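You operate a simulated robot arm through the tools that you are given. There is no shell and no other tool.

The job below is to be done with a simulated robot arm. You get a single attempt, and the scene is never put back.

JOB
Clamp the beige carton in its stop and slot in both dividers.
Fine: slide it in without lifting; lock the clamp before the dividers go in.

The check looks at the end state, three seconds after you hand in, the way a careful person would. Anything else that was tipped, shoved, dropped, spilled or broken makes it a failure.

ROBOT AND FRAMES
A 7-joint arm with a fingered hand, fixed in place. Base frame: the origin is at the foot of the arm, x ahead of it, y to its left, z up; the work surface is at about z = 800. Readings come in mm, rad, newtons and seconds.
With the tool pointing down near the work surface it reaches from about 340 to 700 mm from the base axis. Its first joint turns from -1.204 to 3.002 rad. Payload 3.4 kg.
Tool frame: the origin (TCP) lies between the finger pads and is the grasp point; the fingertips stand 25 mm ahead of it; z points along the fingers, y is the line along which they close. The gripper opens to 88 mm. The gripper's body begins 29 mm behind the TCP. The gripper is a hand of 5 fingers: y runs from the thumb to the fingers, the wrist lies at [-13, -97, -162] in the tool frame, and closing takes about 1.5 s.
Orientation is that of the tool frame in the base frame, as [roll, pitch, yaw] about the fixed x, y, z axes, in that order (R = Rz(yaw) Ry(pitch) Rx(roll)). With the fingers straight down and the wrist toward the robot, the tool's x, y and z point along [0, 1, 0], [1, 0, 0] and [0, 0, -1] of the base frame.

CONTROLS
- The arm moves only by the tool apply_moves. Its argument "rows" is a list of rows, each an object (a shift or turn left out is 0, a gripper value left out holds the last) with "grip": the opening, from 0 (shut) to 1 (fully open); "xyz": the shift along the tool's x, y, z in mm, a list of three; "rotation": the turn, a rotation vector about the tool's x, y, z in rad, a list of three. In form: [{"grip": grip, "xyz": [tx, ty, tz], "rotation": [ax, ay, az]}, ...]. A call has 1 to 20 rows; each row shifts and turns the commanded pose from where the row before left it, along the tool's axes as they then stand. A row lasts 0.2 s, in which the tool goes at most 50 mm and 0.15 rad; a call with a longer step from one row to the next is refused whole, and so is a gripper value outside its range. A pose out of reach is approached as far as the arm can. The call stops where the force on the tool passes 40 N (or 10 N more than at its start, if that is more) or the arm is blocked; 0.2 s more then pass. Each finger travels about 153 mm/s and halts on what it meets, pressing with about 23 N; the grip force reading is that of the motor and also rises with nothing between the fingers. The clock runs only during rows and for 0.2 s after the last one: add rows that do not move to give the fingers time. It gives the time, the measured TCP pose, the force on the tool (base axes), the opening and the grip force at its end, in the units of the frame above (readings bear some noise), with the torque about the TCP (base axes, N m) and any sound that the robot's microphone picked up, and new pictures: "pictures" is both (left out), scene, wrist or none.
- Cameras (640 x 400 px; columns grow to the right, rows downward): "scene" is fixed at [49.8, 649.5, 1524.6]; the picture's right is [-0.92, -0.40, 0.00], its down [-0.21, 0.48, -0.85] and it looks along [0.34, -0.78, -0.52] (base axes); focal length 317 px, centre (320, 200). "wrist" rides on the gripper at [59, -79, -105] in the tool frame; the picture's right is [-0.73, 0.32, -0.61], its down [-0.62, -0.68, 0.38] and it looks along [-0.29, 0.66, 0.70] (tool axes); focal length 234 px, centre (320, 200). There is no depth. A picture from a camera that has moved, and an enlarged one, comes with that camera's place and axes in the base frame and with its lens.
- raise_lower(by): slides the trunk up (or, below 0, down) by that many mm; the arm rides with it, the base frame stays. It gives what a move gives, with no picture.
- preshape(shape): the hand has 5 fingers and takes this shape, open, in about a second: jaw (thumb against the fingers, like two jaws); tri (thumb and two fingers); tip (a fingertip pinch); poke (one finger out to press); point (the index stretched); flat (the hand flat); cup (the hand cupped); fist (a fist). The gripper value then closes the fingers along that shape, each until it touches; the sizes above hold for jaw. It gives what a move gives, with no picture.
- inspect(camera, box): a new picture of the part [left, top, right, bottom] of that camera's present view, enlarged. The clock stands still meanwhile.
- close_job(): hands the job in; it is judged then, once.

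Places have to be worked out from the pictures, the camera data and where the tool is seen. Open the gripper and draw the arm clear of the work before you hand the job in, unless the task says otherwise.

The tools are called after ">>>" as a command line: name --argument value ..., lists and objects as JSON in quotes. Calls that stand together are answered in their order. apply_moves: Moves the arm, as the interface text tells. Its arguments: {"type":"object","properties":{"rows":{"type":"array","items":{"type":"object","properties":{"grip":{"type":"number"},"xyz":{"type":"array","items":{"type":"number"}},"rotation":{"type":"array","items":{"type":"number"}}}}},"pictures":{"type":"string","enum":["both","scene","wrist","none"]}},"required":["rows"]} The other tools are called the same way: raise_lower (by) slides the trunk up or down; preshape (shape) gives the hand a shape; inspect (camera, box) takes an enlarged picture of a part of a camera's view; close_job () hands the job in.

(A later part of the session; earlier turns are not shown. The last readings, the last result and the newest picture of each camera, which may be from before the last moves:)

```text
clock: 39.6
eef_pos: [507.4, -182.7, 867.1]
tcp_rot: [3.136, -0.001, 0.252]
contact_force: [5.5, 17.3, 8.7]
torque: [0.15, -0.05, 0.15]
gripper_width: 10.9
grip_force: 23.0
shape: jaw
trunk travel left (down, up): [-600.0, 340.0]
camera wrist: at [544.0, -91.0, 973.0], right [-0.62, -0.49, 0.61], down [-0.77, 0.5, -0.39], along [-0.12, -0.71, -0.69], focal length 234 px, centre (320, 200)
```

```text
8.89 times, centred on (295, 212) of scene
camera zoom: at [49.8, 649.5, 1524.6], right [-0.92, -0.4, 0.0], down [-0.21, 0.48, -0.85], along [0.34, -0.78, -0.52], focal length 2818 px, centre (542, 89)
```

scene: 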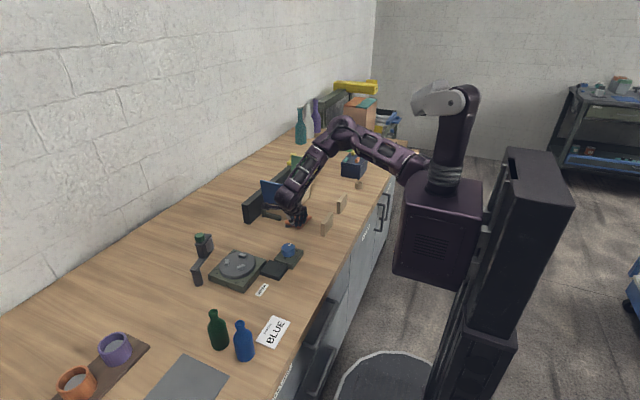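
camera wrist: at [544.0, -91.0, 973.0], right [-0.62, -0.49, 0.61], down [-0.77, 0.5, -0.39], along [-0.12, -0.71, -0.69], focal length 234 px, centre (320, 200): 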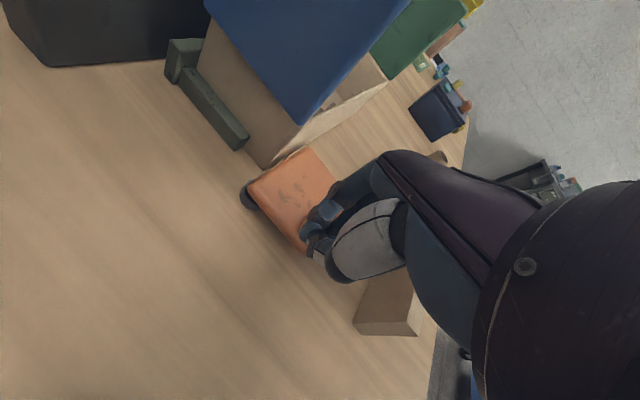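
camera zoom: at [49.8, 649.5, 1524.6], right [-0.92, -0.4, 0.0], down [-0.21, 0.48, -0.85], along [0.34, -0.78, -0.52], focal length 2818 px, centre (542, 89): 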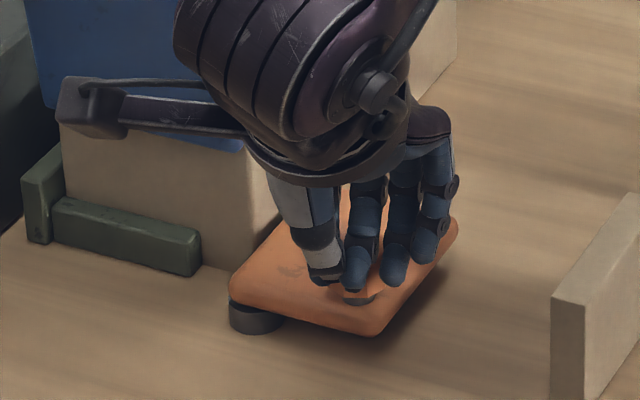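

The plate is at ~91°, parallel to the carton face, and resists 17 N while the fingers ride up the knob. I back off slightly, go 7 mm lower for a squarer contact, and push a bit harder to feel whether it latches.

>>> apply_moves --rows '[{"grip": 0, "xyz": [1.7, -6.8, 0]}, {"grip": 0, "xyz": [0, 0, 9]}, {"grip": 0, "xyz": [-0.99, 3.88, 0]}, {"grip": 0, "xyz": [-0.99, 3.88, 0]}, {"grip": 0, "xyz": [-0.74, 2.9, 0]}, {"grip": 0}]' --pictures "none"

>>> inspect --camera "scene" --box '[260, 190, 330, 235]'

```text
clock: 40.2
eef_pos: [508.3, -180.0, 866.1]
tcp_rot: [3.129, -0.015, 0.246]
contact_force: [-4.9, 1.9, 22.4]
torque: [-0.4, 0.09, -0.05]
gripper_width: 12.1
grip_force: 23.2
shape: jaw
trunk travel left (down, up): [-600.0, 340.0]
stopped in row 2: the force on the tool passed its limit at 46 N (the readings are from after the stop); the commanded pose is now the measured one
```

```text
8.89 times, centred on (295, 212) of scene
camera zoom: at [49.8, 649.5, 1524.6], right [-0.92, -0.4, 0.0], down [-0.21, 0.48, -0.85], along [0.34, -0.78, -0.52], focal length 2818 px, centre (542, 89)
```

zoom: 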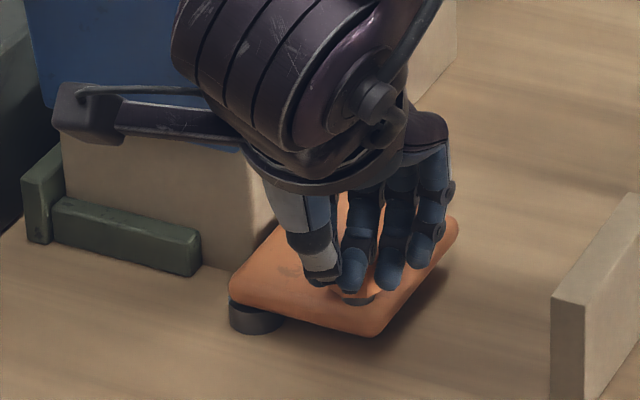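

I pressed down on the knob's edge with a finger and it stopped; no movement of the plate. I lift straight up clear of the knob and look at the plate unobstructed.

>>> apply_moves --rows '[{"grip": 0, "xyz": [0, 0, -10]}, {"grip": 0, "xyz": [0, 0, -20]}, {"grip": 0, "xyz": [0, 0, -30]}, {"grip": 0, "xyz": [12, -48, 0]}, {"grip": 0, "xyz": [12, -48, 0]}, {"grip": 0}]'

>>> inspect --camera "scene" --box '[260, 190, 330, 235]'

>>> inspect --camera "wrist" --box '[140, 60, 380, 260]'

```text
clock: 41.6
eef_pos: [509.9, -79.1, 922.6]
tcp_rot: [3.133, -0.01, 0.246]
contact_force: [-0.2, 0.1, -0.2]
torque: [0.01, 0.0, -0.04]
gripper_width: 11.6
grip_force: 23.3
shape: jaw
trunk travel left (down, up): [-600.0, 340.0]
camera wrist: at [545.2, 13.7, 1029.6], right [-0.63, -0.49, 0.6], down [-0.77, 0.51, -0.4], along [-0.11, -0.71, -0.69], focal length 234 px, centre (320, 200)
```

scene: 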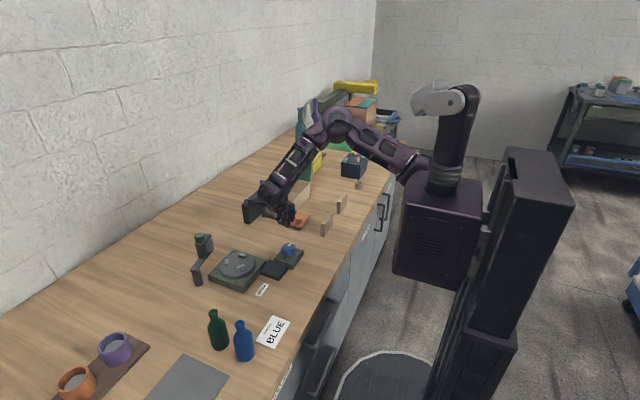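
wrist: 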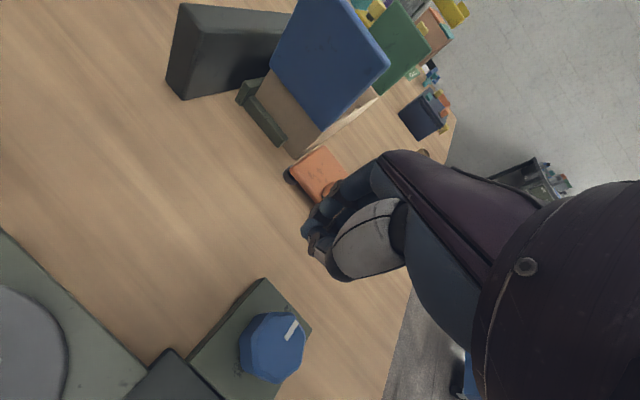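

```text
8.89 times, centred on (295, 212) of scene
camera zoom: at [49.8, 649.5, 1524.6], right [-0.92, -0.4, 0.0], down [-0.21, 0.48, -0.85], along [0.34, -0.78, -0.52], focal length 2818 px, centre (542, 89)
```

zoom: 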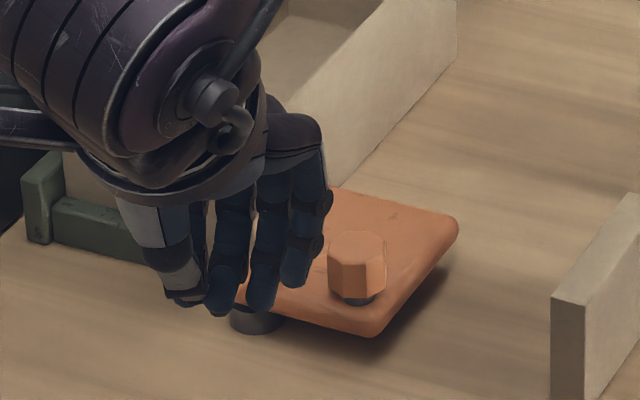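

```text
2.00 times, centred on (260, 160) of wrist
camera zoom: at [545.2, 13.7, 1029.6], right [-0.63, -0.49, 0.6], down [-0.77, 0.51, -0.4], along [-0.11, -0.71, -0.69], focal length 468 px, centre (440, 280)
```

zoom: 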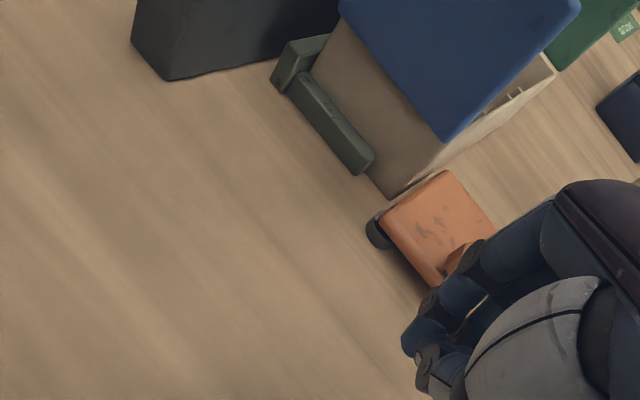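

The plate now stays closed at ~91° without being held. I rise, return the hand to the home yaw and look from the robot side to check the gap between plate and carton.

>>> apply_moves --rows '[{"grip": 0, "xyz": [0, 0, -40]}, {"grip": 0, "xyz": [0, 0, -40]}, {"grip": 0.5, "rotation": [0, 0, -0.1472]}, {"grip": 0.5, "rotation": [0, 0, -0.1472]}, {"grip": 0.5, "rotation": [0, 0, -0.1472]}, {"grip": 0.5, "rotation": [0, 0, -0.1472]}, {"grip": 0.5, "rotation": [0, 0, -0.1472]}, {"grip": 0.5, "rotation": [0, 0, -0.1472]}, {"grip": 0.5, "rotation": [0, 0, -0.1472]}, {"grip": 0.5, "rotation": [0, 0, -0.1472]}, {"grip": 0.5, "rotation": [0, 0, -0.1472]}, {"grip": 0.5, "xyz": [-41, -26.7, 0]}, {"grip": 0.5, "xyz": [-41, -26.7, 0]}, {"grip": 0.5, "xyz": [-41, -26.7, 0]}, {"grip": 0.5}]'

>>> inspect --camera "wrist" --box '[140, 60, 380, 260]'

>>> inspect --camera "scene" --box '[250, 160, 350, 240]'

```text
clock: 44.8
eef_pos: [429.2, -201.0, 1000.9]
tcp_rot: [3.131, 0.009, 1.57]
contact_force: [-0.4, 0.3, -0.7]
torque: [-0.02, 0.01, -0.03]
gripper_width: 43.7
grip_force: 0.1
shape: jaw
trunk travel left (down, up): [-600.0, 340.0]
camera wrist: at [347.8, -141.1, 1105.4], right [0.32, -0.72, 0.62], down [-0.68, -0.63, -0.39], along [0.66, -0.3, -0.69], focal length 234 px, centre (320, 200)
```

scene: 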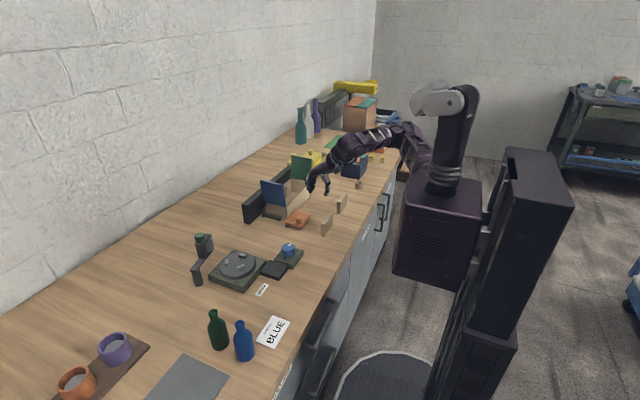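
wrist: 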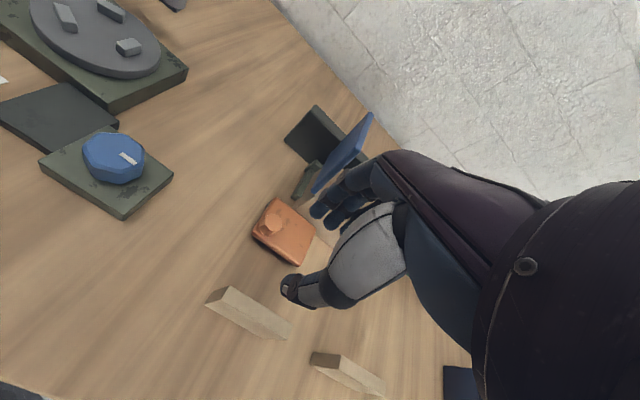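

```text
2.00 times, centred on (260, 160) of wrist
camera zoom: at [347.8, -141.1, 1105.4], right [0.32, -0.72, 0.62], down [-0.68, -0.63, -0.39], along [0.66, -0.3, -0.69], focal length 468 px, centre (440, 280)
```

zoom: 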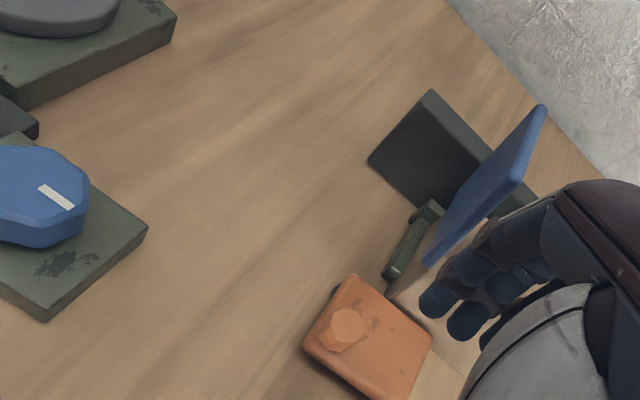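

```text
5.00 times, centred on (300, 200) of scene
camera zoom: at [49.8, 649.5, 1524.6], right [-0.92, -0.4, 0.0], down [-0.21, 0.48, -0.85], along [0.34, -0.78, -0.52], focal length 1585 px, centre (420, 200)
```

zoom: 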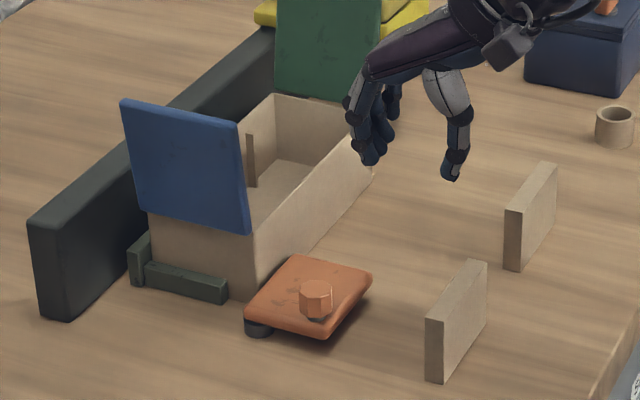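

I shift the camera toward -y to see the clamp edge and carton face without the hand in the way.

>>> apply_moves --rows '[{"grip": 0.5, "xyz": [-45, 0, 0], "rotation": [0.0105, 0, 0]}, {"grip": 0.5, "xyz": [-45, 0, 0], "rotation": [0, 0.009, 0]}, {"grip": 0.5, "xyz": [-40, 0, 0]}, {"grip": 0.5}]' --pictures "wrist"

>>> inspect --camera "wrist" --box '[140, 100, 340, 240]'

>>> inspect --camera "wrist" --box '[190, 130, 290, 200]'

```text
clock: 45.8
eef_pos: [431.2, -333.8, 1001.5]
tcp_rot: [3.142, -0.001, 1.57]
contact_force: [0.1, 0.1, -0.3]
torque: [0.03, -0.01, 0.03]
gripper_width: 43.5
grip_force: 0.0
shape: jaw
trunk travel left (down, up): [-600.0, 340.0]
camera wrist: at [350.9, -275.6, 1107.1], right [0.32, -0.73, 0.61], down [-0.68, -0.62, -0.38], along [0.66, -0.29, -0.7], focal length 234 px, centre (320, 200)
```

wrist: 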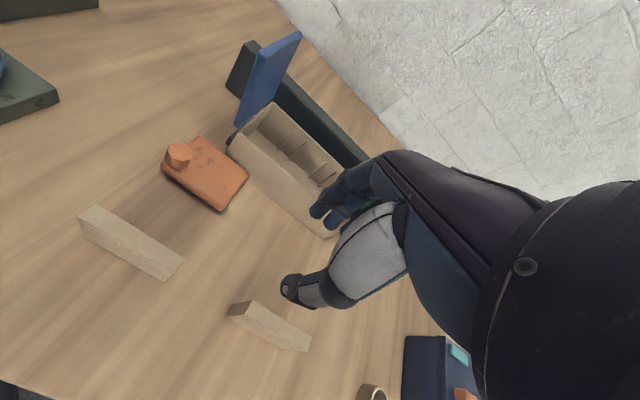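

```text
2.86 times, centred on (240, 170) of wrist
camera zoom: at [350.9, -275.6, 1107.1], right [0.32, -0.73, 0.61], down [-0.68, -0.62, -0.38], along [0.66, -0.29, -0.7], focal length 669 px, centre (549, 286)
```

zoom: 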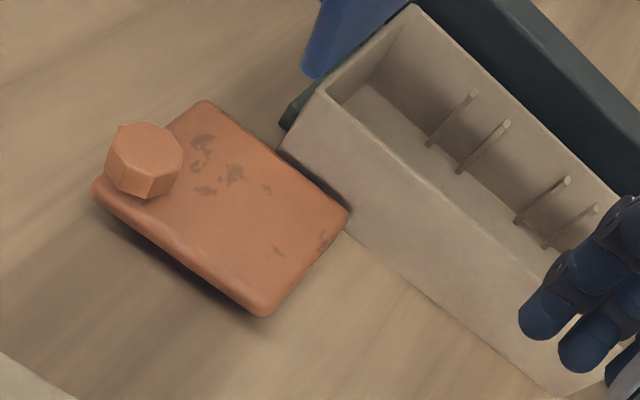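

```text
5.71 times, centred on (240, 165) of wrist
camera zoom: at [350.9, -275.6, 1107.1], right [0.32, -0.73, 0.61], down [-0.68, -0.62, -0.38], along [0.66, -0.29, -0.7], focal length 1338 px, centre (777, 400)
```

zoom: 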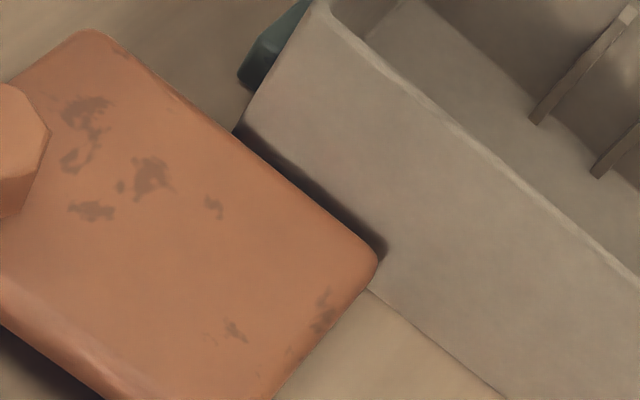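

The plate's long edge now lies against the carton face, which explains the resistance. To make sure it is fully home, I'll press directly on the plate's outer edge near its free end; I move over the gap between divider A and the plate and lower with the hand closed.

>>> apply_moves --rows '[{"grip": 0, "xyz": [38, 17.5, 0]}, {"grip": 0, "xyz": [38, 17.5, 0]}, {"grip": 0}, {"grip": 0}, {"grip": 0}, {"grip": 0}, {"grip": 0, "xyz": [0, 0, 40]}, {"grip": 0, "xyz": [0, 0, 40]}, {"grip": 0, "xyz": [0, 0, 40]}, {"grip": 0, "xyz": [0, 0, 30]}, {"grip": 0}]'

>>> inspect --camera "scene" --box '[260, 170, 350, 240]'

>>> inspect --camera "wrist" --box '[180, 100, 420, 330]'

```text
clock: 48.2
eef_pos: [463.5, -257.8, 852.4]
tcp_rot: [3.139, -0.002, 1.57]
contact_force: [0.3, 0.6, -0.2]
torque: [0.01, 0.01, -0.02]
gripper_width: 0.1
grip_force: 23.2
shape: jaw
trunk travel left (down, up): [-600.0, 340.0]
camera wrist: at [383.5, -198.3, 958.0], right [0.32, -0.73, 0.61], down [-0.68, -0.62, -0.39], along [0.66, -0.29, -0.7], focal length 234 px, centre (320, 200)
```

scene: 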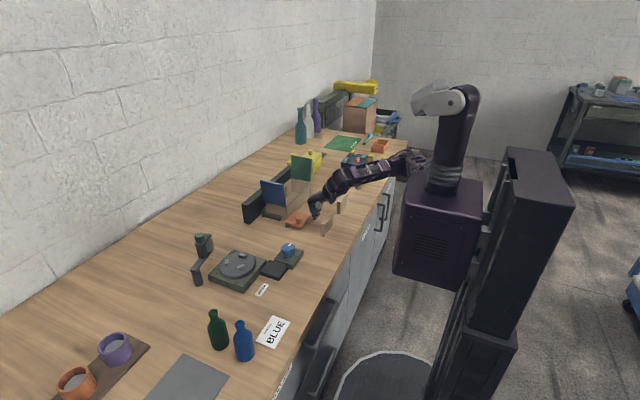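
wrist: 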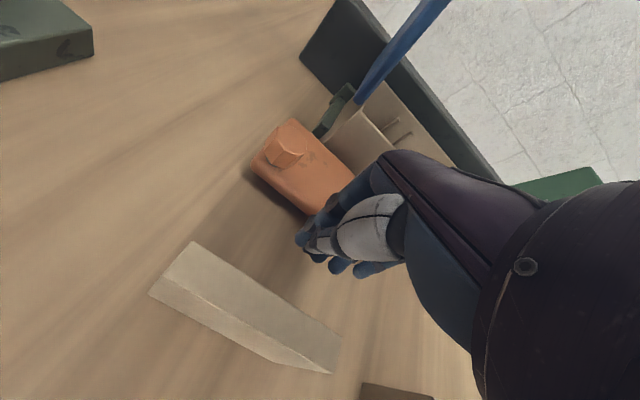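

```text
5.71 times, centred on (305, 205) of scene
camera zoom: at [49.8, 649.5, 1524.6], right [-0.92, -0.4, 0.0], down [-0.21, 0.48, -0.85], along [0.34, -0.78, -0.52], focal length 1812 px, centre (406, 171)
```

zoom: 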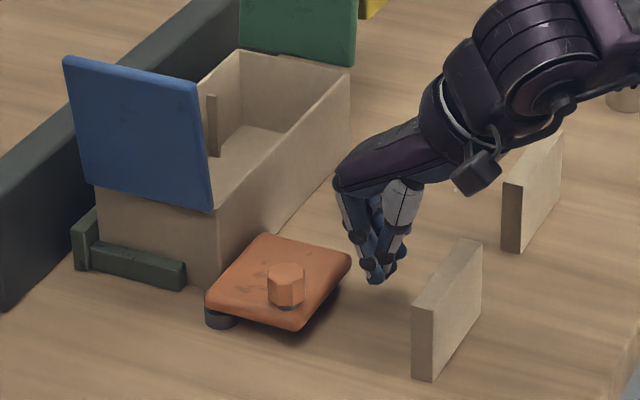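

```text
1.74 times, centred on (300, 215) of wrist
camera zoom: at [383.5, -198.3, 958.0], right [0.32, -0.73, 0.61], down [-0.68, -0.62, -0.39], along [0.66, -0.29, -0.7], focal length 407 px, centre (355, 174)
```

zoom: 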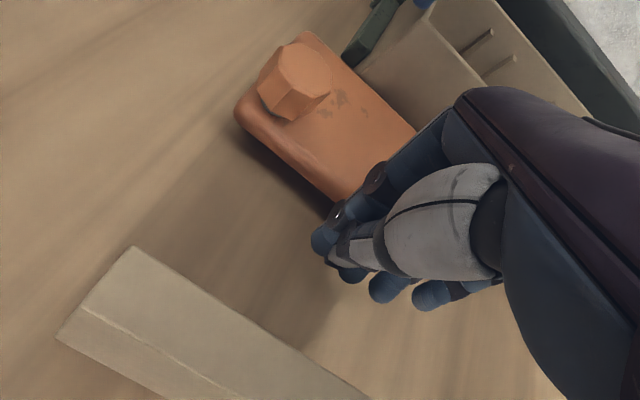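

The hand is clear of everything in the gap. I lower 20 mm so the fingertips are at plate height and push toward +x gently against the plate's edge.

>>> apply_moves --rows '[{"grip": 0, "xyz": [0, 0, 20]}, {"grip": 0, "xyz": [0, 4, 0]}, {"grip": 0, "xyz": [0, 4, 0]}, {"grip": 0, "xyz": [0, 4, 0]}, {"grip": 0, "xyz": [0, 4, 0]}, {"grip": 0}]' --pictures "none"

```text
clock: 49.6
eef_pos: [477.2, -257.7, 833.9]
tcp_rot: [3.139, -0.002, 1.57]
contact_force: [-7.5, 0.2, 3.0]
torque: [-0.04, 0.01, -0.1]
gripper_width: 0.0
grip_force: 22.8
shape: jaw
trunk travel left (down, up): [-600.0, 340.0]
```

Contact with the plate edge at about 7 N. I increase the push in 2 mm steps.

>>> apply_moves --rows '[{"grip": 0, "xyz": [0, 2, 0]}, {"grip": 0, "xyz": [0, 2, 0]}, {"grip": 0}]' --pictures "none"

>>> inspect --camera "scene" --box '[260, 170, 350, 240]'

>>> inspect --camera "wrist" --box '[180, 100, 420, 330]'

```text
clock: 50.4
eef_pos: [482.1, -257.2, 834.2]
tcp_rot: [3.137, -0.001, 1.569]
contact_force: [-8.5, -3.6, 4.9]
torque: [-0.06, -0.01, -0.1]
gripper_width: 0.2
grip_force: 23.1
shape: jaw
trunk travel left (down, up): [-600.0, 340.0]
```

```text
5.71 times, centred on (305, 205) of scene
camera zoom: at [49.8, 649.5, 1524.6], right [-0.92, -0.4, 0.0], down [-0.21, 0.48, -0.85], along [0.34, -0.78, -0.52], focal length 1812 px, centre (406, 171)
```

zoom: 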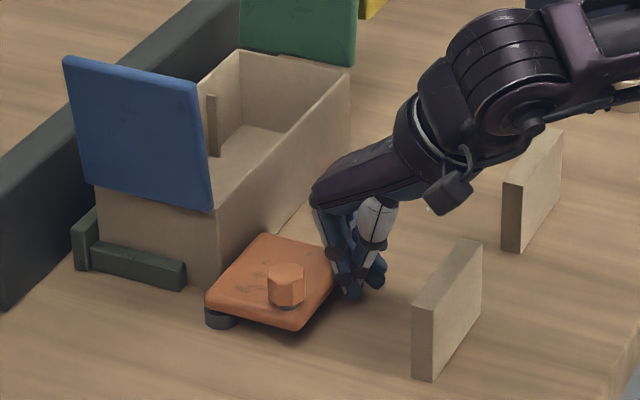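

```text
1.74 times, centred on (300, 215) of wrist
camera zoom: at [401.3, -198.9, 939.7], right [0.32, -0.73, 0.61], down [-0.68, -0.62, -0.39], along [0.66, -0.29, -0.69], focal length 407 px, centre (355, 174)
```

zoom: 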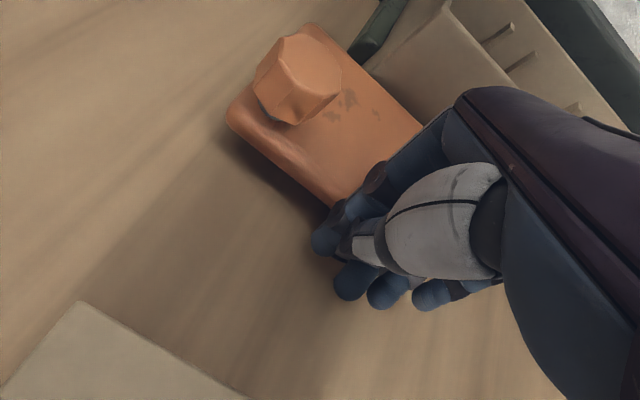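

The plate has not visibly moved and force is 8 N. I press further in 2 mm steps to reach about 25 N.

>>> apply_moves --rows '[{"grip": 0, "xyz": [0, 2, 0]}, {"grip": 0, "xyz": [0, 2, 0]}, {"grip": 0, "xyz": [0, 2, 0]}, {"grip": 0}]' --pictures "none"

>>> inspect --camera "scene" --box '[260, 170, 350, 240]'

```text
clock: 51.4
eef_pos: [485.8, -257.9, 836.3]
tcp_rot: [3.136, -0.002, 1.571]
contact_force: [-23.6, -1.1, 3.3]
torque: [-0.03, 0.18, -0.07]
gripper_width: 0.0
grip_force: 22.9
shape: jaw
trunk travel left (down, up): [-600.0, 340.0]
```

```text
5.71 times, centred on (305, 205) of scene
camera zoom: at [49.8, 649.5, 1524.6], right [-0.92, -0.4, 0.0], down [-0.21, 0.48, -0.85], along [0.34, -0.78, -0.52], focal length 1812 px, centre (406, 171)
```

zoom: 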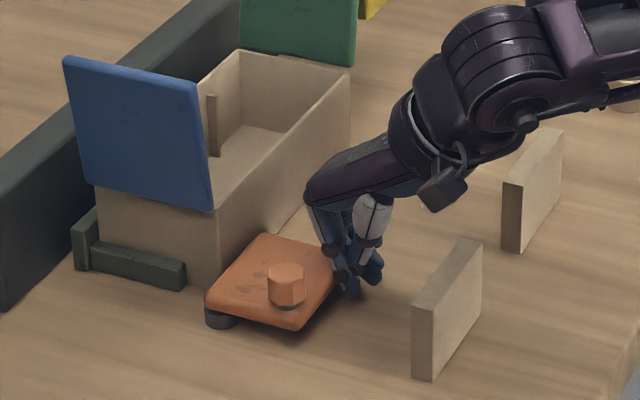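

The plate holds firm under about 24 N at its free end without moving, so the clamp is closed hard against the carton. I retreat and rise, then try the "tri" hand shape, whose narrower grip should fit inside the carton with a divider.

>>> apply_moves --rows '[{"grip": 0, "xyz": [0, -6, 0]}, {"grip": 0, "xyz": [0, -14, 0]}, {"grip": 0, "xyz": [0, 0, -40]}, {"grip": 0, "xyz": [0, 0, -40]}, {"grip": 0, "xyz": [0, 0, -40]}, {"grip": 0, "xyz": [0, 0, -40]}, {"grip": 0.6}, {"grip": 0.6}]' --pictures "none"

>>> preshape --shape "tri"

>>> inspect --camera "wrist" --box '[180, 100, 480, 330]'

>>> inspect --camera "scene" --box '[270, 130, 370, 240]'

```text
clock: 53.2
eef_pos: [471.9, -256.6, 996.0]
tcp_rot: [3.141, -0.002, 1.57]
contact_force: [0.4, -0.1, -0.9]
torque: [-0.01, 0.03, 0.0]
gripper_width: 52.8
grip_force: 0.0
shape: jaw
trunk travel left (down, up): [-600.0, 340.0]
```

```text
clock: 54.1
eef_pos: [470.8, -256.3, 996.7]
tcp_rot: [3.138, -0.003, 1.57]
contact_force: [0.4, -0.1, -0.8]
torque: [-0.01, 0.01, 0.0]
gripper_width: 88.1
grip_force: 0.0
shape: tri
trunk travel left (down, up): [-600.0, 340.0]
```

```text
1.74 times, centred on (330, 215) of wrist
camera zoom: at [391.3, -197.6, 1101.7], right [0.32, -0.73, 0.61], down [-0.68, -0.62, -0.39], along [0.66, -0.29, -0.7], focal length 407 px, centre (303, 174)
```

zoom: 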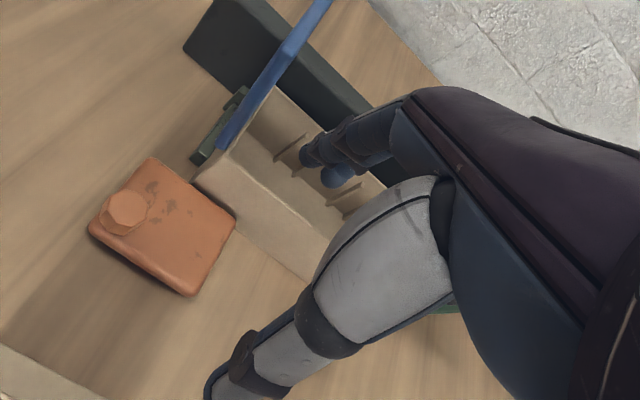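

```text
3.64 times, centred on (320, 185) of scene
camera zoom: at [49.8, 649.5, 1524.6], right [-0.92, -0.4, 0.0], down [-0.21, 0.48, -0.85], along [0.34, -0.78, -0.52], focal length 1153 px, centre (320, 254)
```

zoom: 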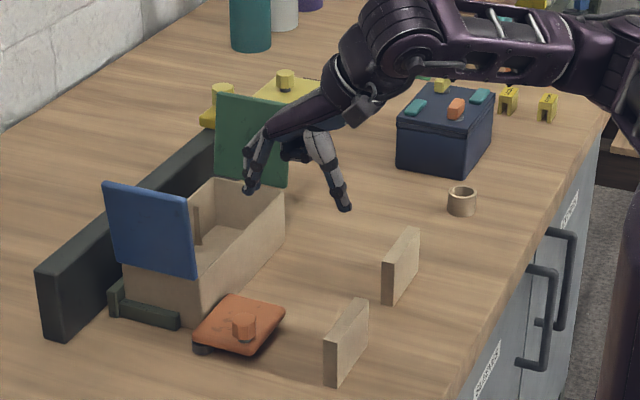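

Tri gives a thumb and two fingers, narrow enough. Before gripping a divider I test the reach over the slots empty-handed and measure them: rise, turn to yaw 0 (fingers closing along y), and go above slot two at z≈1030.

>>> apply_moves --rows '[{"grip": 1, "xyz": [0, 0, -40]}, {"rotation": [0, 0, 0.1428]}, {"rotation": [0, 0, 0.1428]}, {"rotation": [0, 0, 0.1428]}, {"rotation": [0, 0, 0.1428]}, {"rotation": [0, 0, 0.1428]}, {"rotation": [0, 0, 0.1428]}, {"rotation": [0, 0, 0.1428]}, {"rotation": [0, 0, 0.1428]}, {"rotation": [0, 0, 0.1428]}, {"rotation": [0, 0, 0.1428]}, {"rotation": [0, 0, 0.1428]}, {"xyz": [38.3, 29, 0]}, {"xyz": [38.3, 29, 0]}, {"xyz": [38.3, 29, 0]}, {"xyz": [38.3, 29, 0]}, {}]'

>>> inspect --camera "wrist" --box '[120, 60, 480, 330]'

```text
clock: 57.7
eef_pos: [637.0, -321.7, 966.9]
tcp_rot: [-3.137, -0.01, 0.009]
contact_force: [0.0, 0.8, 0.4]
torque: [0.01, 0.0, -0.02]
gripper_width: 87.7
grip_force: 0.2
shape: tri
out of reach, approached as far as the arm can: row 10, 11, 12, 13, 16
trunk travel left (down, up): [-600.0, 340.0]
camera wrist: at [692.4, -242.3, 1074.2], right [-0.73, -0.33, 0.6], down [-0.63, 0.68, -0.39], along [-0.28, -0.66, -0.7], focal length 234 px, centre (320, 200)
```

scene: 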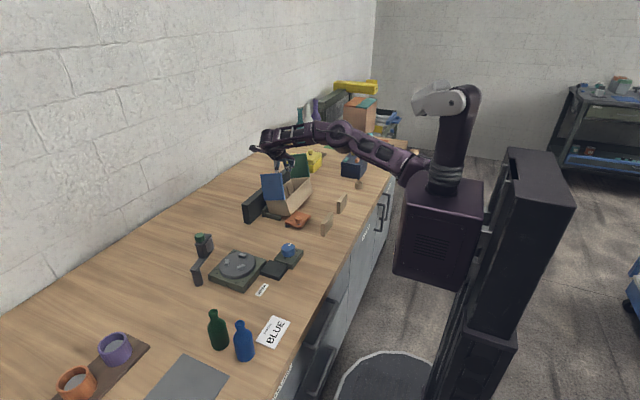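
wrist: 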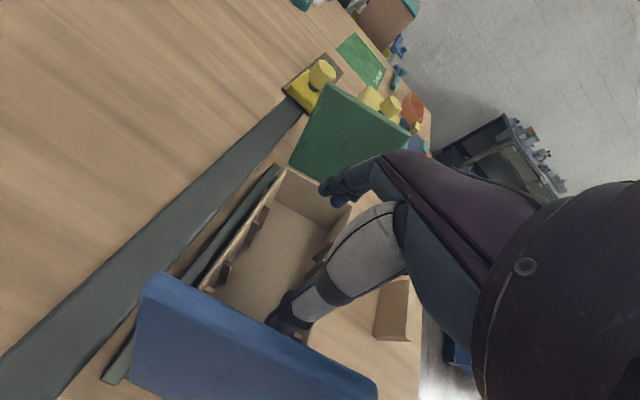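

```text
1.48 times, centred on (300, 195) of wrist
camera zoom: at [692.4, -242.3, 1074.2], right [-0.73, -0.33, 0.6], down [-0.63, 0.68, -0.39], along [-0.28, -0.66, -0.7], focal length 347 px, centre (350, 207)
```

zoom: 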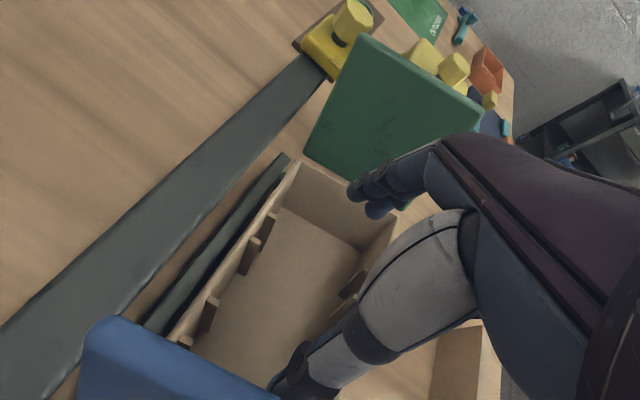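

The arm stopped short and lower (z=967) because of reach limits but nothing was touched. From here I enlarge the carton interior to measure the ribs, before solving the reach with the trunk.

>>> inspect --camera "wrist" --box '[180, 150, 350, 330]'

>>> inspect --camera "scene" --box '[240, 140, 350, 240]'

```text
2.22 times, centred on (265, 240) of wrist
camera zoom: at [692.4, -242.3, 1074.2], right [-0.73, -0.33, 0.6], down [-0.63, 0.68, -0.39], along [-0.28, -0.66, -0.7], focal length 520 px, centre (442, 111)
```

zoom: 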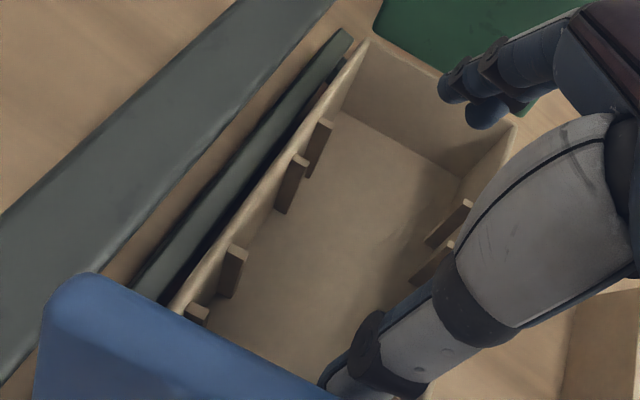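

```text
4.00 times, centred on (295, 190) of scene
camera zoom: at [49.8, 649.5, 1524.6], right [-0.92, -0.4, 0.0], down [-0.21, 0.48, -0.85], along [0.34, -0.78, -0.52], focal length 1268 px, centre (420, 240)
```

zoom: 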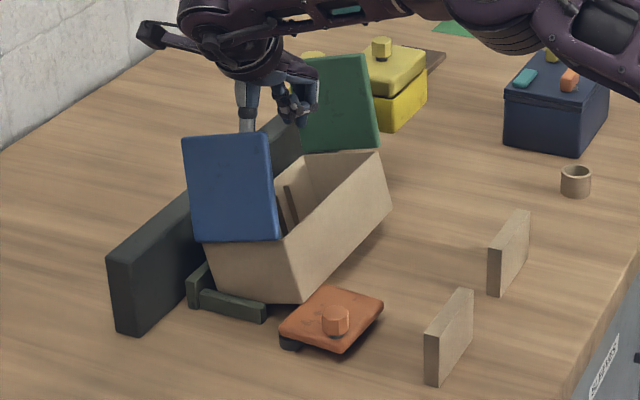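

The carton now looks tilted in the scene view — the hand must have caught it when the arm dipped during the out-of-reach rows. Before moving at all, I enlarge to understand what is touching.

>>> inspect --camera "scene" --box '[265, 145, 325, 185]'

>>> inspect --camera "scene" --box '[280, 190, 340, 230]'

>>> inspect --camera "wrist" --box '[90, 230, 400, 400]'

```text
10.00 times, centred on (295, 165) of scene
camera zoom: at [49.8, 649.5, 1524.6], right [-0.92, -0.4, 0.0], down [-0.21, 0.48, -0.85], along [0.34, -0.78, -0.52], focal length 3171 px, centre (570, 550)
```

zoom: 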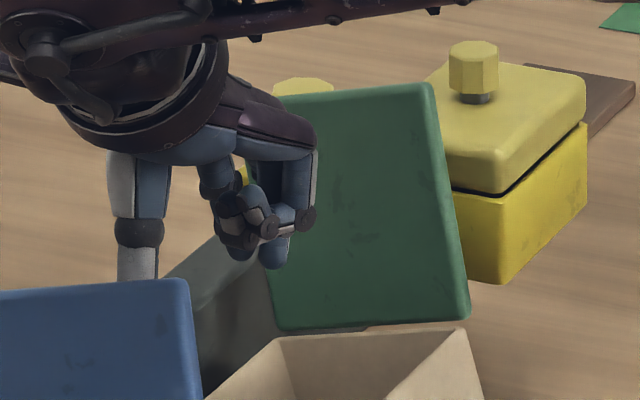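

```text
10.00 times, centred on (310, 210) of scene
camera zoom: at [49.8, 649.5, 1524.6], right [-0.92, -0.4, 0.0], down [-0.21, 0.48, -0.85], along [0.34, -0.78, -0.52], focal length 3171 px, centre (420, 100)
```

zoom: 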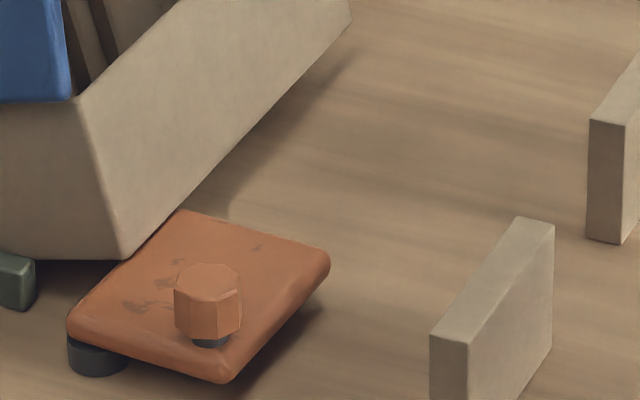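

```text
2.06 times, centred on (245, 315) of wrist
camera zoom: at [692.4, -242.3, 1074.2], right [-0.73, -0.33, 0.6], down [-0.63, 0.68, -0.39], along [-0.28, -0.66, -0.7], focal length 483 px, centre (475, -37)
```

zoom: 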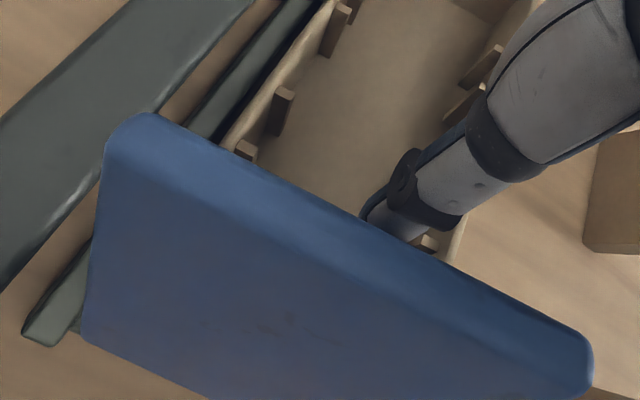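

The carton is tipped toward the fence with its near bottom edge resting on the clamp plate — the hand evidently nudged the blue flap sideways. I'll first withdraw the hand straight up, carefully.

>>> apply_moves --rows '[{"xyz": [0, 0, -20]}, {"xyz": [0, 0, -20]}, {"xyz": [0, 0, -20]}, {}]'

>>> inspect --camera "scene" --box '[240, 120, 370, 240]'

```text
clock: 58.7
eef_pos: [637.7, -321.8, 966.3]
tcp_rot: [-3.138, -0.011, 0.006]
contact_force: [0.2, -0.2, -0.5]
torque: [0.0, 0.01, 0.0]
gripper_width: 88.0
grip_force: 0.1
shape: tri
out of reach, approached as far as the arm can: row 1, 2, 3
trunk travel left (down, up): [-600.0, 340.0]
camera wrist: at [693.5, -242.8, 1073.6], right [-0.73, -0.33, 0.6], down [-0.62, 0.68, -0.39], along [-0.28, -0.66, -0.7], focal length 234 px, centre (320, 200)
```

scene: 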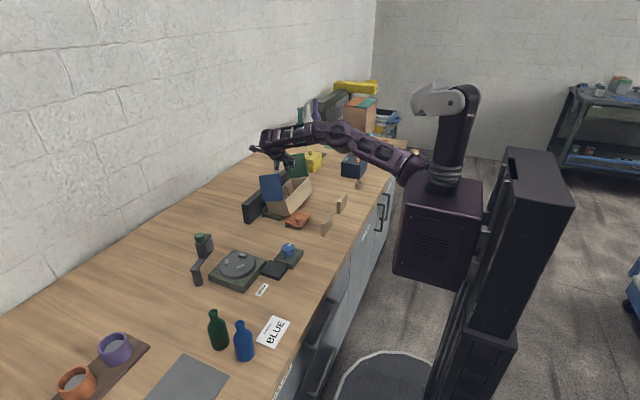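
wrist: 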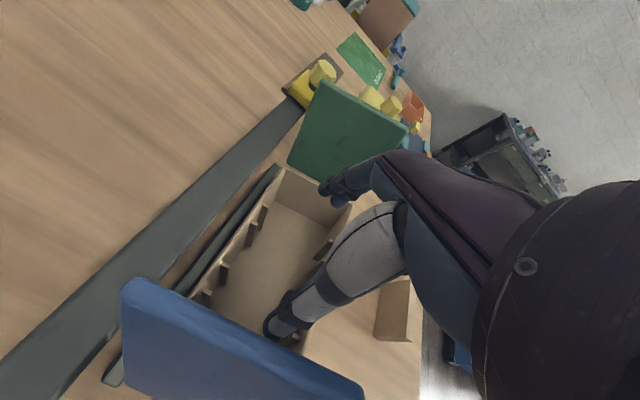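

```text
3.33 times, centred on (305, 180) of scene
camera zoom: at [49.8, 649.5, 1524.6], right [-0.92, -0.4, 0.0], down [-0.21, 0.48, -0.85], along [0.34, -0.78, -0.52], focal length 1057 px, centre (370, 267)
```

zoom: 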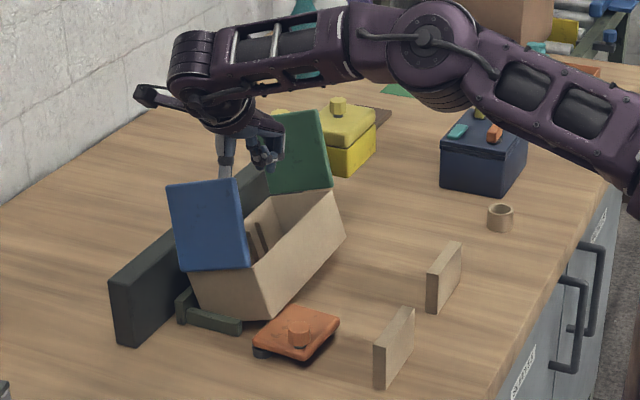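

Moving up is blocked by a joint limit in this posture, so I use the trunk to lift the whole arm straight up, which is a pure vertical retreat.

>>> raise_lower --by 80

>>> inspect --camera "scene" --box '[240, 120, 370, 240]'

>>> inspect --camera "wrist" --box '[90, 130, 400, 400]'

```text
clock: 59.9
eef_pos: [636.5, -321.3, 1047.5]
tcp_rot: [-3.139, -0.008, 0.007]
contact_force: [-0.3, 0.2, -1.1]
torque: [0.01, 0.02, 0.01]
gripper_width: 87.5
grip_force: 0.1
shape: tri
trunk travel left (down, up): [-680.0, 260.0]
```

```text
3.33 times, centred on (305, 180) of scene
camera zoom: at [49.8, 649.5, 1524.6], right [-0.92, -0.4, 0.0], down [-0.21, 0.48, -0.85], along [0.34, -0.78, -0.52], focal length 1057 px, centre (370, 267)
```

zoom: 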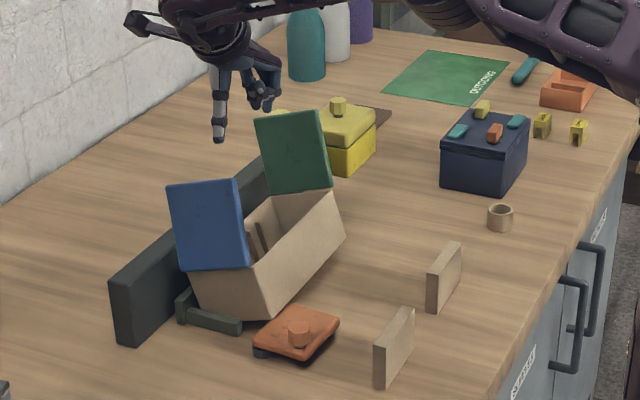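

```text
1.48 times, centred on (245, 265) of wrist
camera zoom: at [693.7, -242.9, 1153.4], right [-0.73, -0.33, 0.6], down [-0.62, 0.68, -0.39], along [-0.28, -0.66, -0.7], focal length 347 px, centre (431, 104)
```

zoom: 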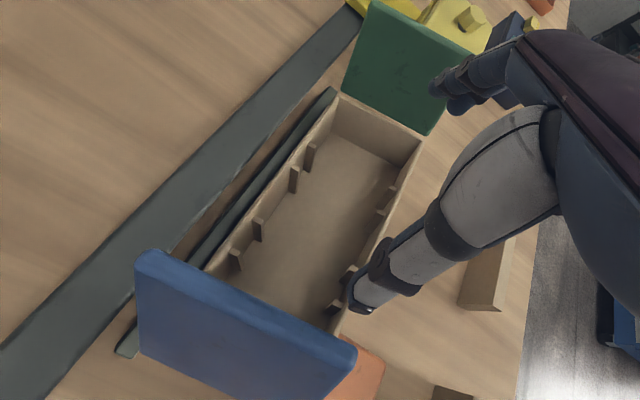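

The hand is clear and the carton stays leaning on its own. I now withdraw toward -x at this safe height.

>>> apply_moves --rows '[{"xyz": [-30, -4, 0]}, {"xyz": [-30, -4, 0]}, {"xyz": [-30, -4, 0]}, {"xyz": [-30, -4, 0]}, {"xyz": [-30, -4, 0]}, {}]'

```text
clock: 61.3
eef_pos: [505.4, -298.0, 1021.4]
tcp_rot: [-3.132, -0.015, 0.009]
contact_force: [0.4, -0.1, 0.9]
torque: [0.01, -0.01, 0.0]
gripper_width: 87.8
grip_force: 0.2
shape: tri
out of reach, approached as far as the arm can: row 4, 5
trunk travel left (down, up): [-680.0, 260.0]
camera wrist: at [561.0, -219.6, 1129.6], right [-0.73, -0.34, 0.59], down [-0.62, 0.68, -0.39], along [-0.27, -0.65, -0.71], focal length 234 px, centre (320, 200)
```

scene: 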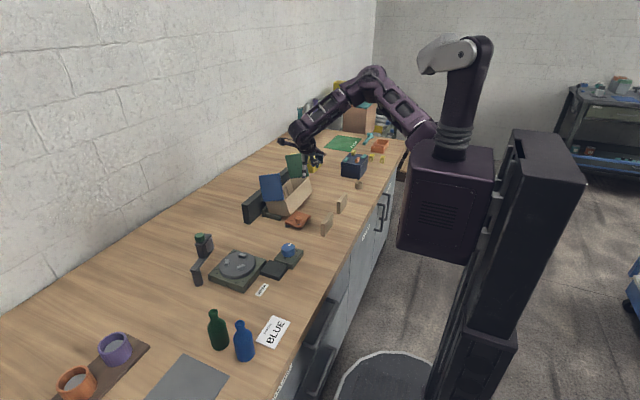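
wrist: 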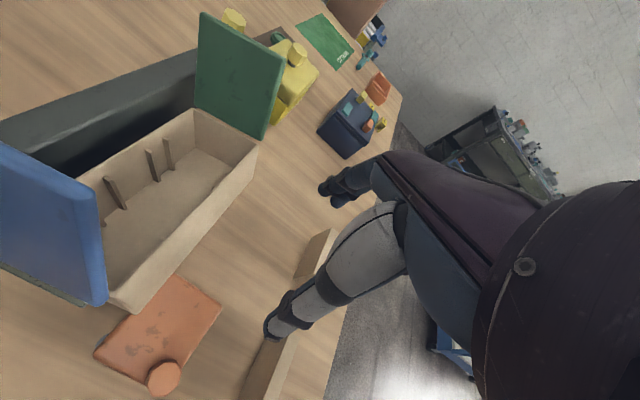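

Retreated to (505,-298,1021). I rotate back to the home yaw, staying above everything.

>>> apply_moves --rows '[{"rotation": [0, 0, -0.1428]}, {"rotation": [0, 0, -0.1428]}, {"rotation": [0, 0, -0.1428]}, {"rotation": [0, 0, -0.1428]}, {"rotation": [0, 0, -0.1428]}, {"rotation": [0, 0, -0.1428]}, {"rotation": [0, 0, -0.1428]}, {"rotation": [0, 0, -0.1428]}, {"rotation": [0, 0, -0.1428]}, {"rotation": [0, 0, -0.1428]}, {"rotation": [0, 0, -0.1428]}, {}]'

>>> inspect --camera "scene" --box '[250, 150, 350, 240]'

>>> inspect --camera "wrist" --box '[100, 30, 400, 250]'

```text
clock: 63.9
eef_pos: [505.1, -298.3, 1022.8]
tcp_rot: [3.13, -0.003, 1.578]
contact_force: [0.9, 0.0, 0.5]
torque: [0.03, 0.01, -0.03]
gripper_width: 88.1
grip_force: 0.1
shape: tri
trunk travel left (down, up): [-680.0, 260.0]
camera wrist: at [423.8, -240.6, 1128.9], right [0.32, -0.73, 0.61], down [-0.67, -0.63, -0.39], along [0.67, -0.28, -0.69], focal length 234 px, centre (320, 200)
```

scene: 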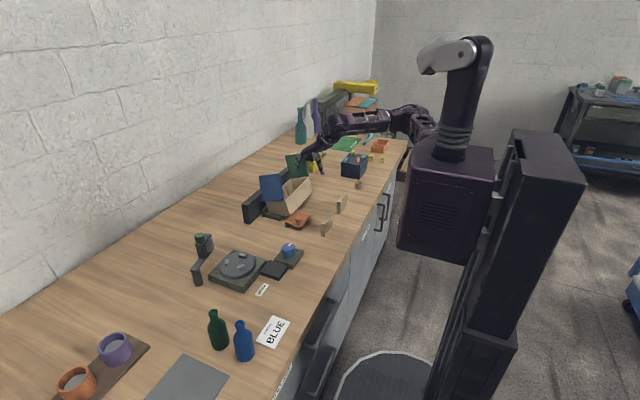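
wrist: 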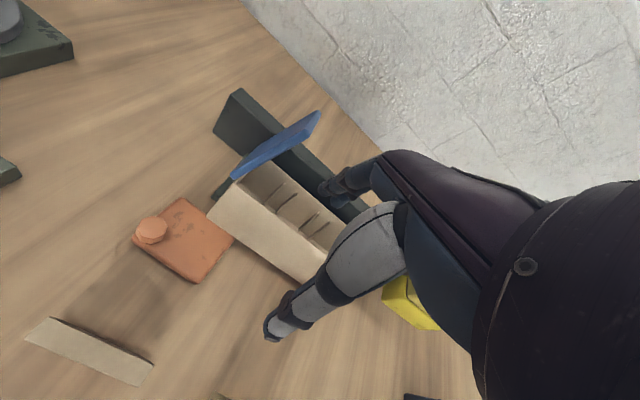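

```text
4.44 times, centred on (300, 195) of scene
camera zoom: at [49.8, 649.5, 1524.6], right [-0.92, -0.4, 0.0], down [-0.21, 0.48, -0.85], along [0.34, -0.78, -0.52], focal length 1409 px, centre (409, 222)
```

zoom: 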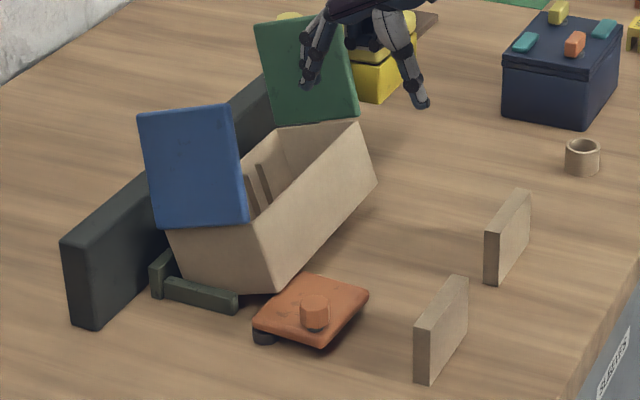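

```text
1.82 times, centred on (250, 140) of wrist
camera zoom: at [423.8, -240.6, 1128.9], right [0.32, -0.73, 0.61], down [-0.67, -0.63, -0.39], along [0.67, -0.28, -0.69], focal length 426 px, centre (447, 309)
```

zoom: 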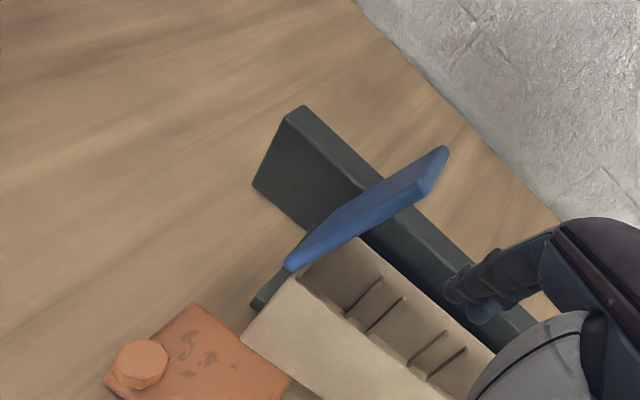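

The carton leans over the back bar with its near bottom edge propped on the clamp plate. I'll regrip the knob at about (505,-201), swing the clamp open so the carton drops flat, and then reclose it. First I go above the knob.

>>> apply_moves --rows '[{"grip": 0.6, "xyz": [48, 0, 0], "rotation": [0.0105, 0, 0]}, {"grip": 0.6, "xyz": [48, 0, 0]}, {"grip": 0.6, "xyz": [0, 0, 40]}, {"grip": 0.6, "xyz": [0, 0, 40]}, {"grip": 0.6, "xyz": [0, 0, 30]}, {"grip": 0.6}]'

>>> inspect --camera "wrist" --box '[180, 120, 420, 330]'

>>> inspect --camera "scene" --box '[250, 150, 350, 240]'

```text
clock: 65.3
eef_pos: [505.5, -202.1, 912.7]
tcp_rot: [3.141, -0.003, 1.579]
contact_force: [0.7, -0.2, -0.3]
torque: [-0.02, -0.01, -0.05]
gripper_width: 53.2
grip_force: 0.2
shape: tri
trunk travel left (down, up): [-680.0, 260.0]
camera wrist: at [425.2, -144.8, 1019.2], right [0.33, -0.73, 0.6], down [-0.68, -0.63, -0.39], along [0.66, -0.28, -0.7], focal length 234 px, centre (320, 200)
```

scene: 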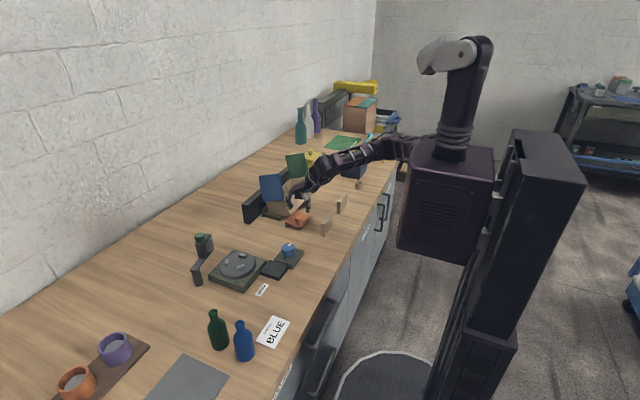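
wrist: 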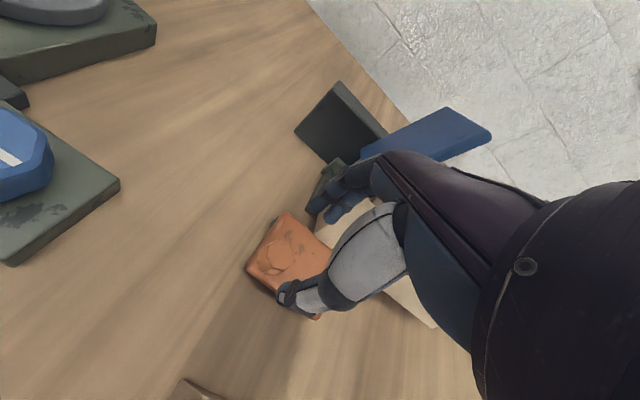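

```text
1.90 times, centred on (300, 225) of wrist
camera zoom: at [425.2, -144.8, 1019.2], right [0.33, -0.73, 0.6], down [-0.68, -0.63, -0.39], along [0.66, -0.28, -0.7], focal length 446 px, centre (358, 152)
```

zoom: 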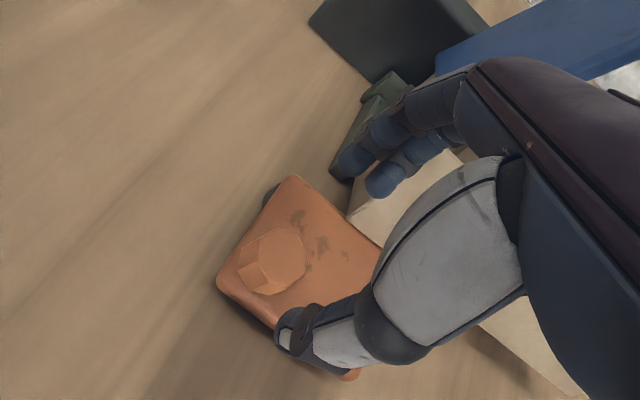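

```text
4.44 times, centred on (300, 195) of scene
camera zoom: at [49.8, 649.5, 1524.6], right [-0.92, -0.4, 0.0], down [-0.21, 0.48, -0.85], along [0.34, -0.78, -0.52], focal length 1409 px, centre (409, 222)
```

zoom: 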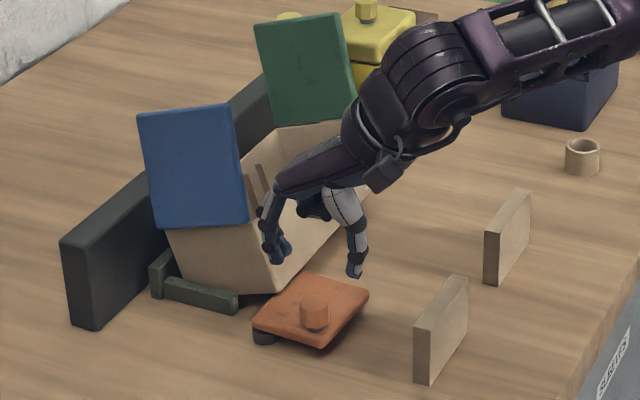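

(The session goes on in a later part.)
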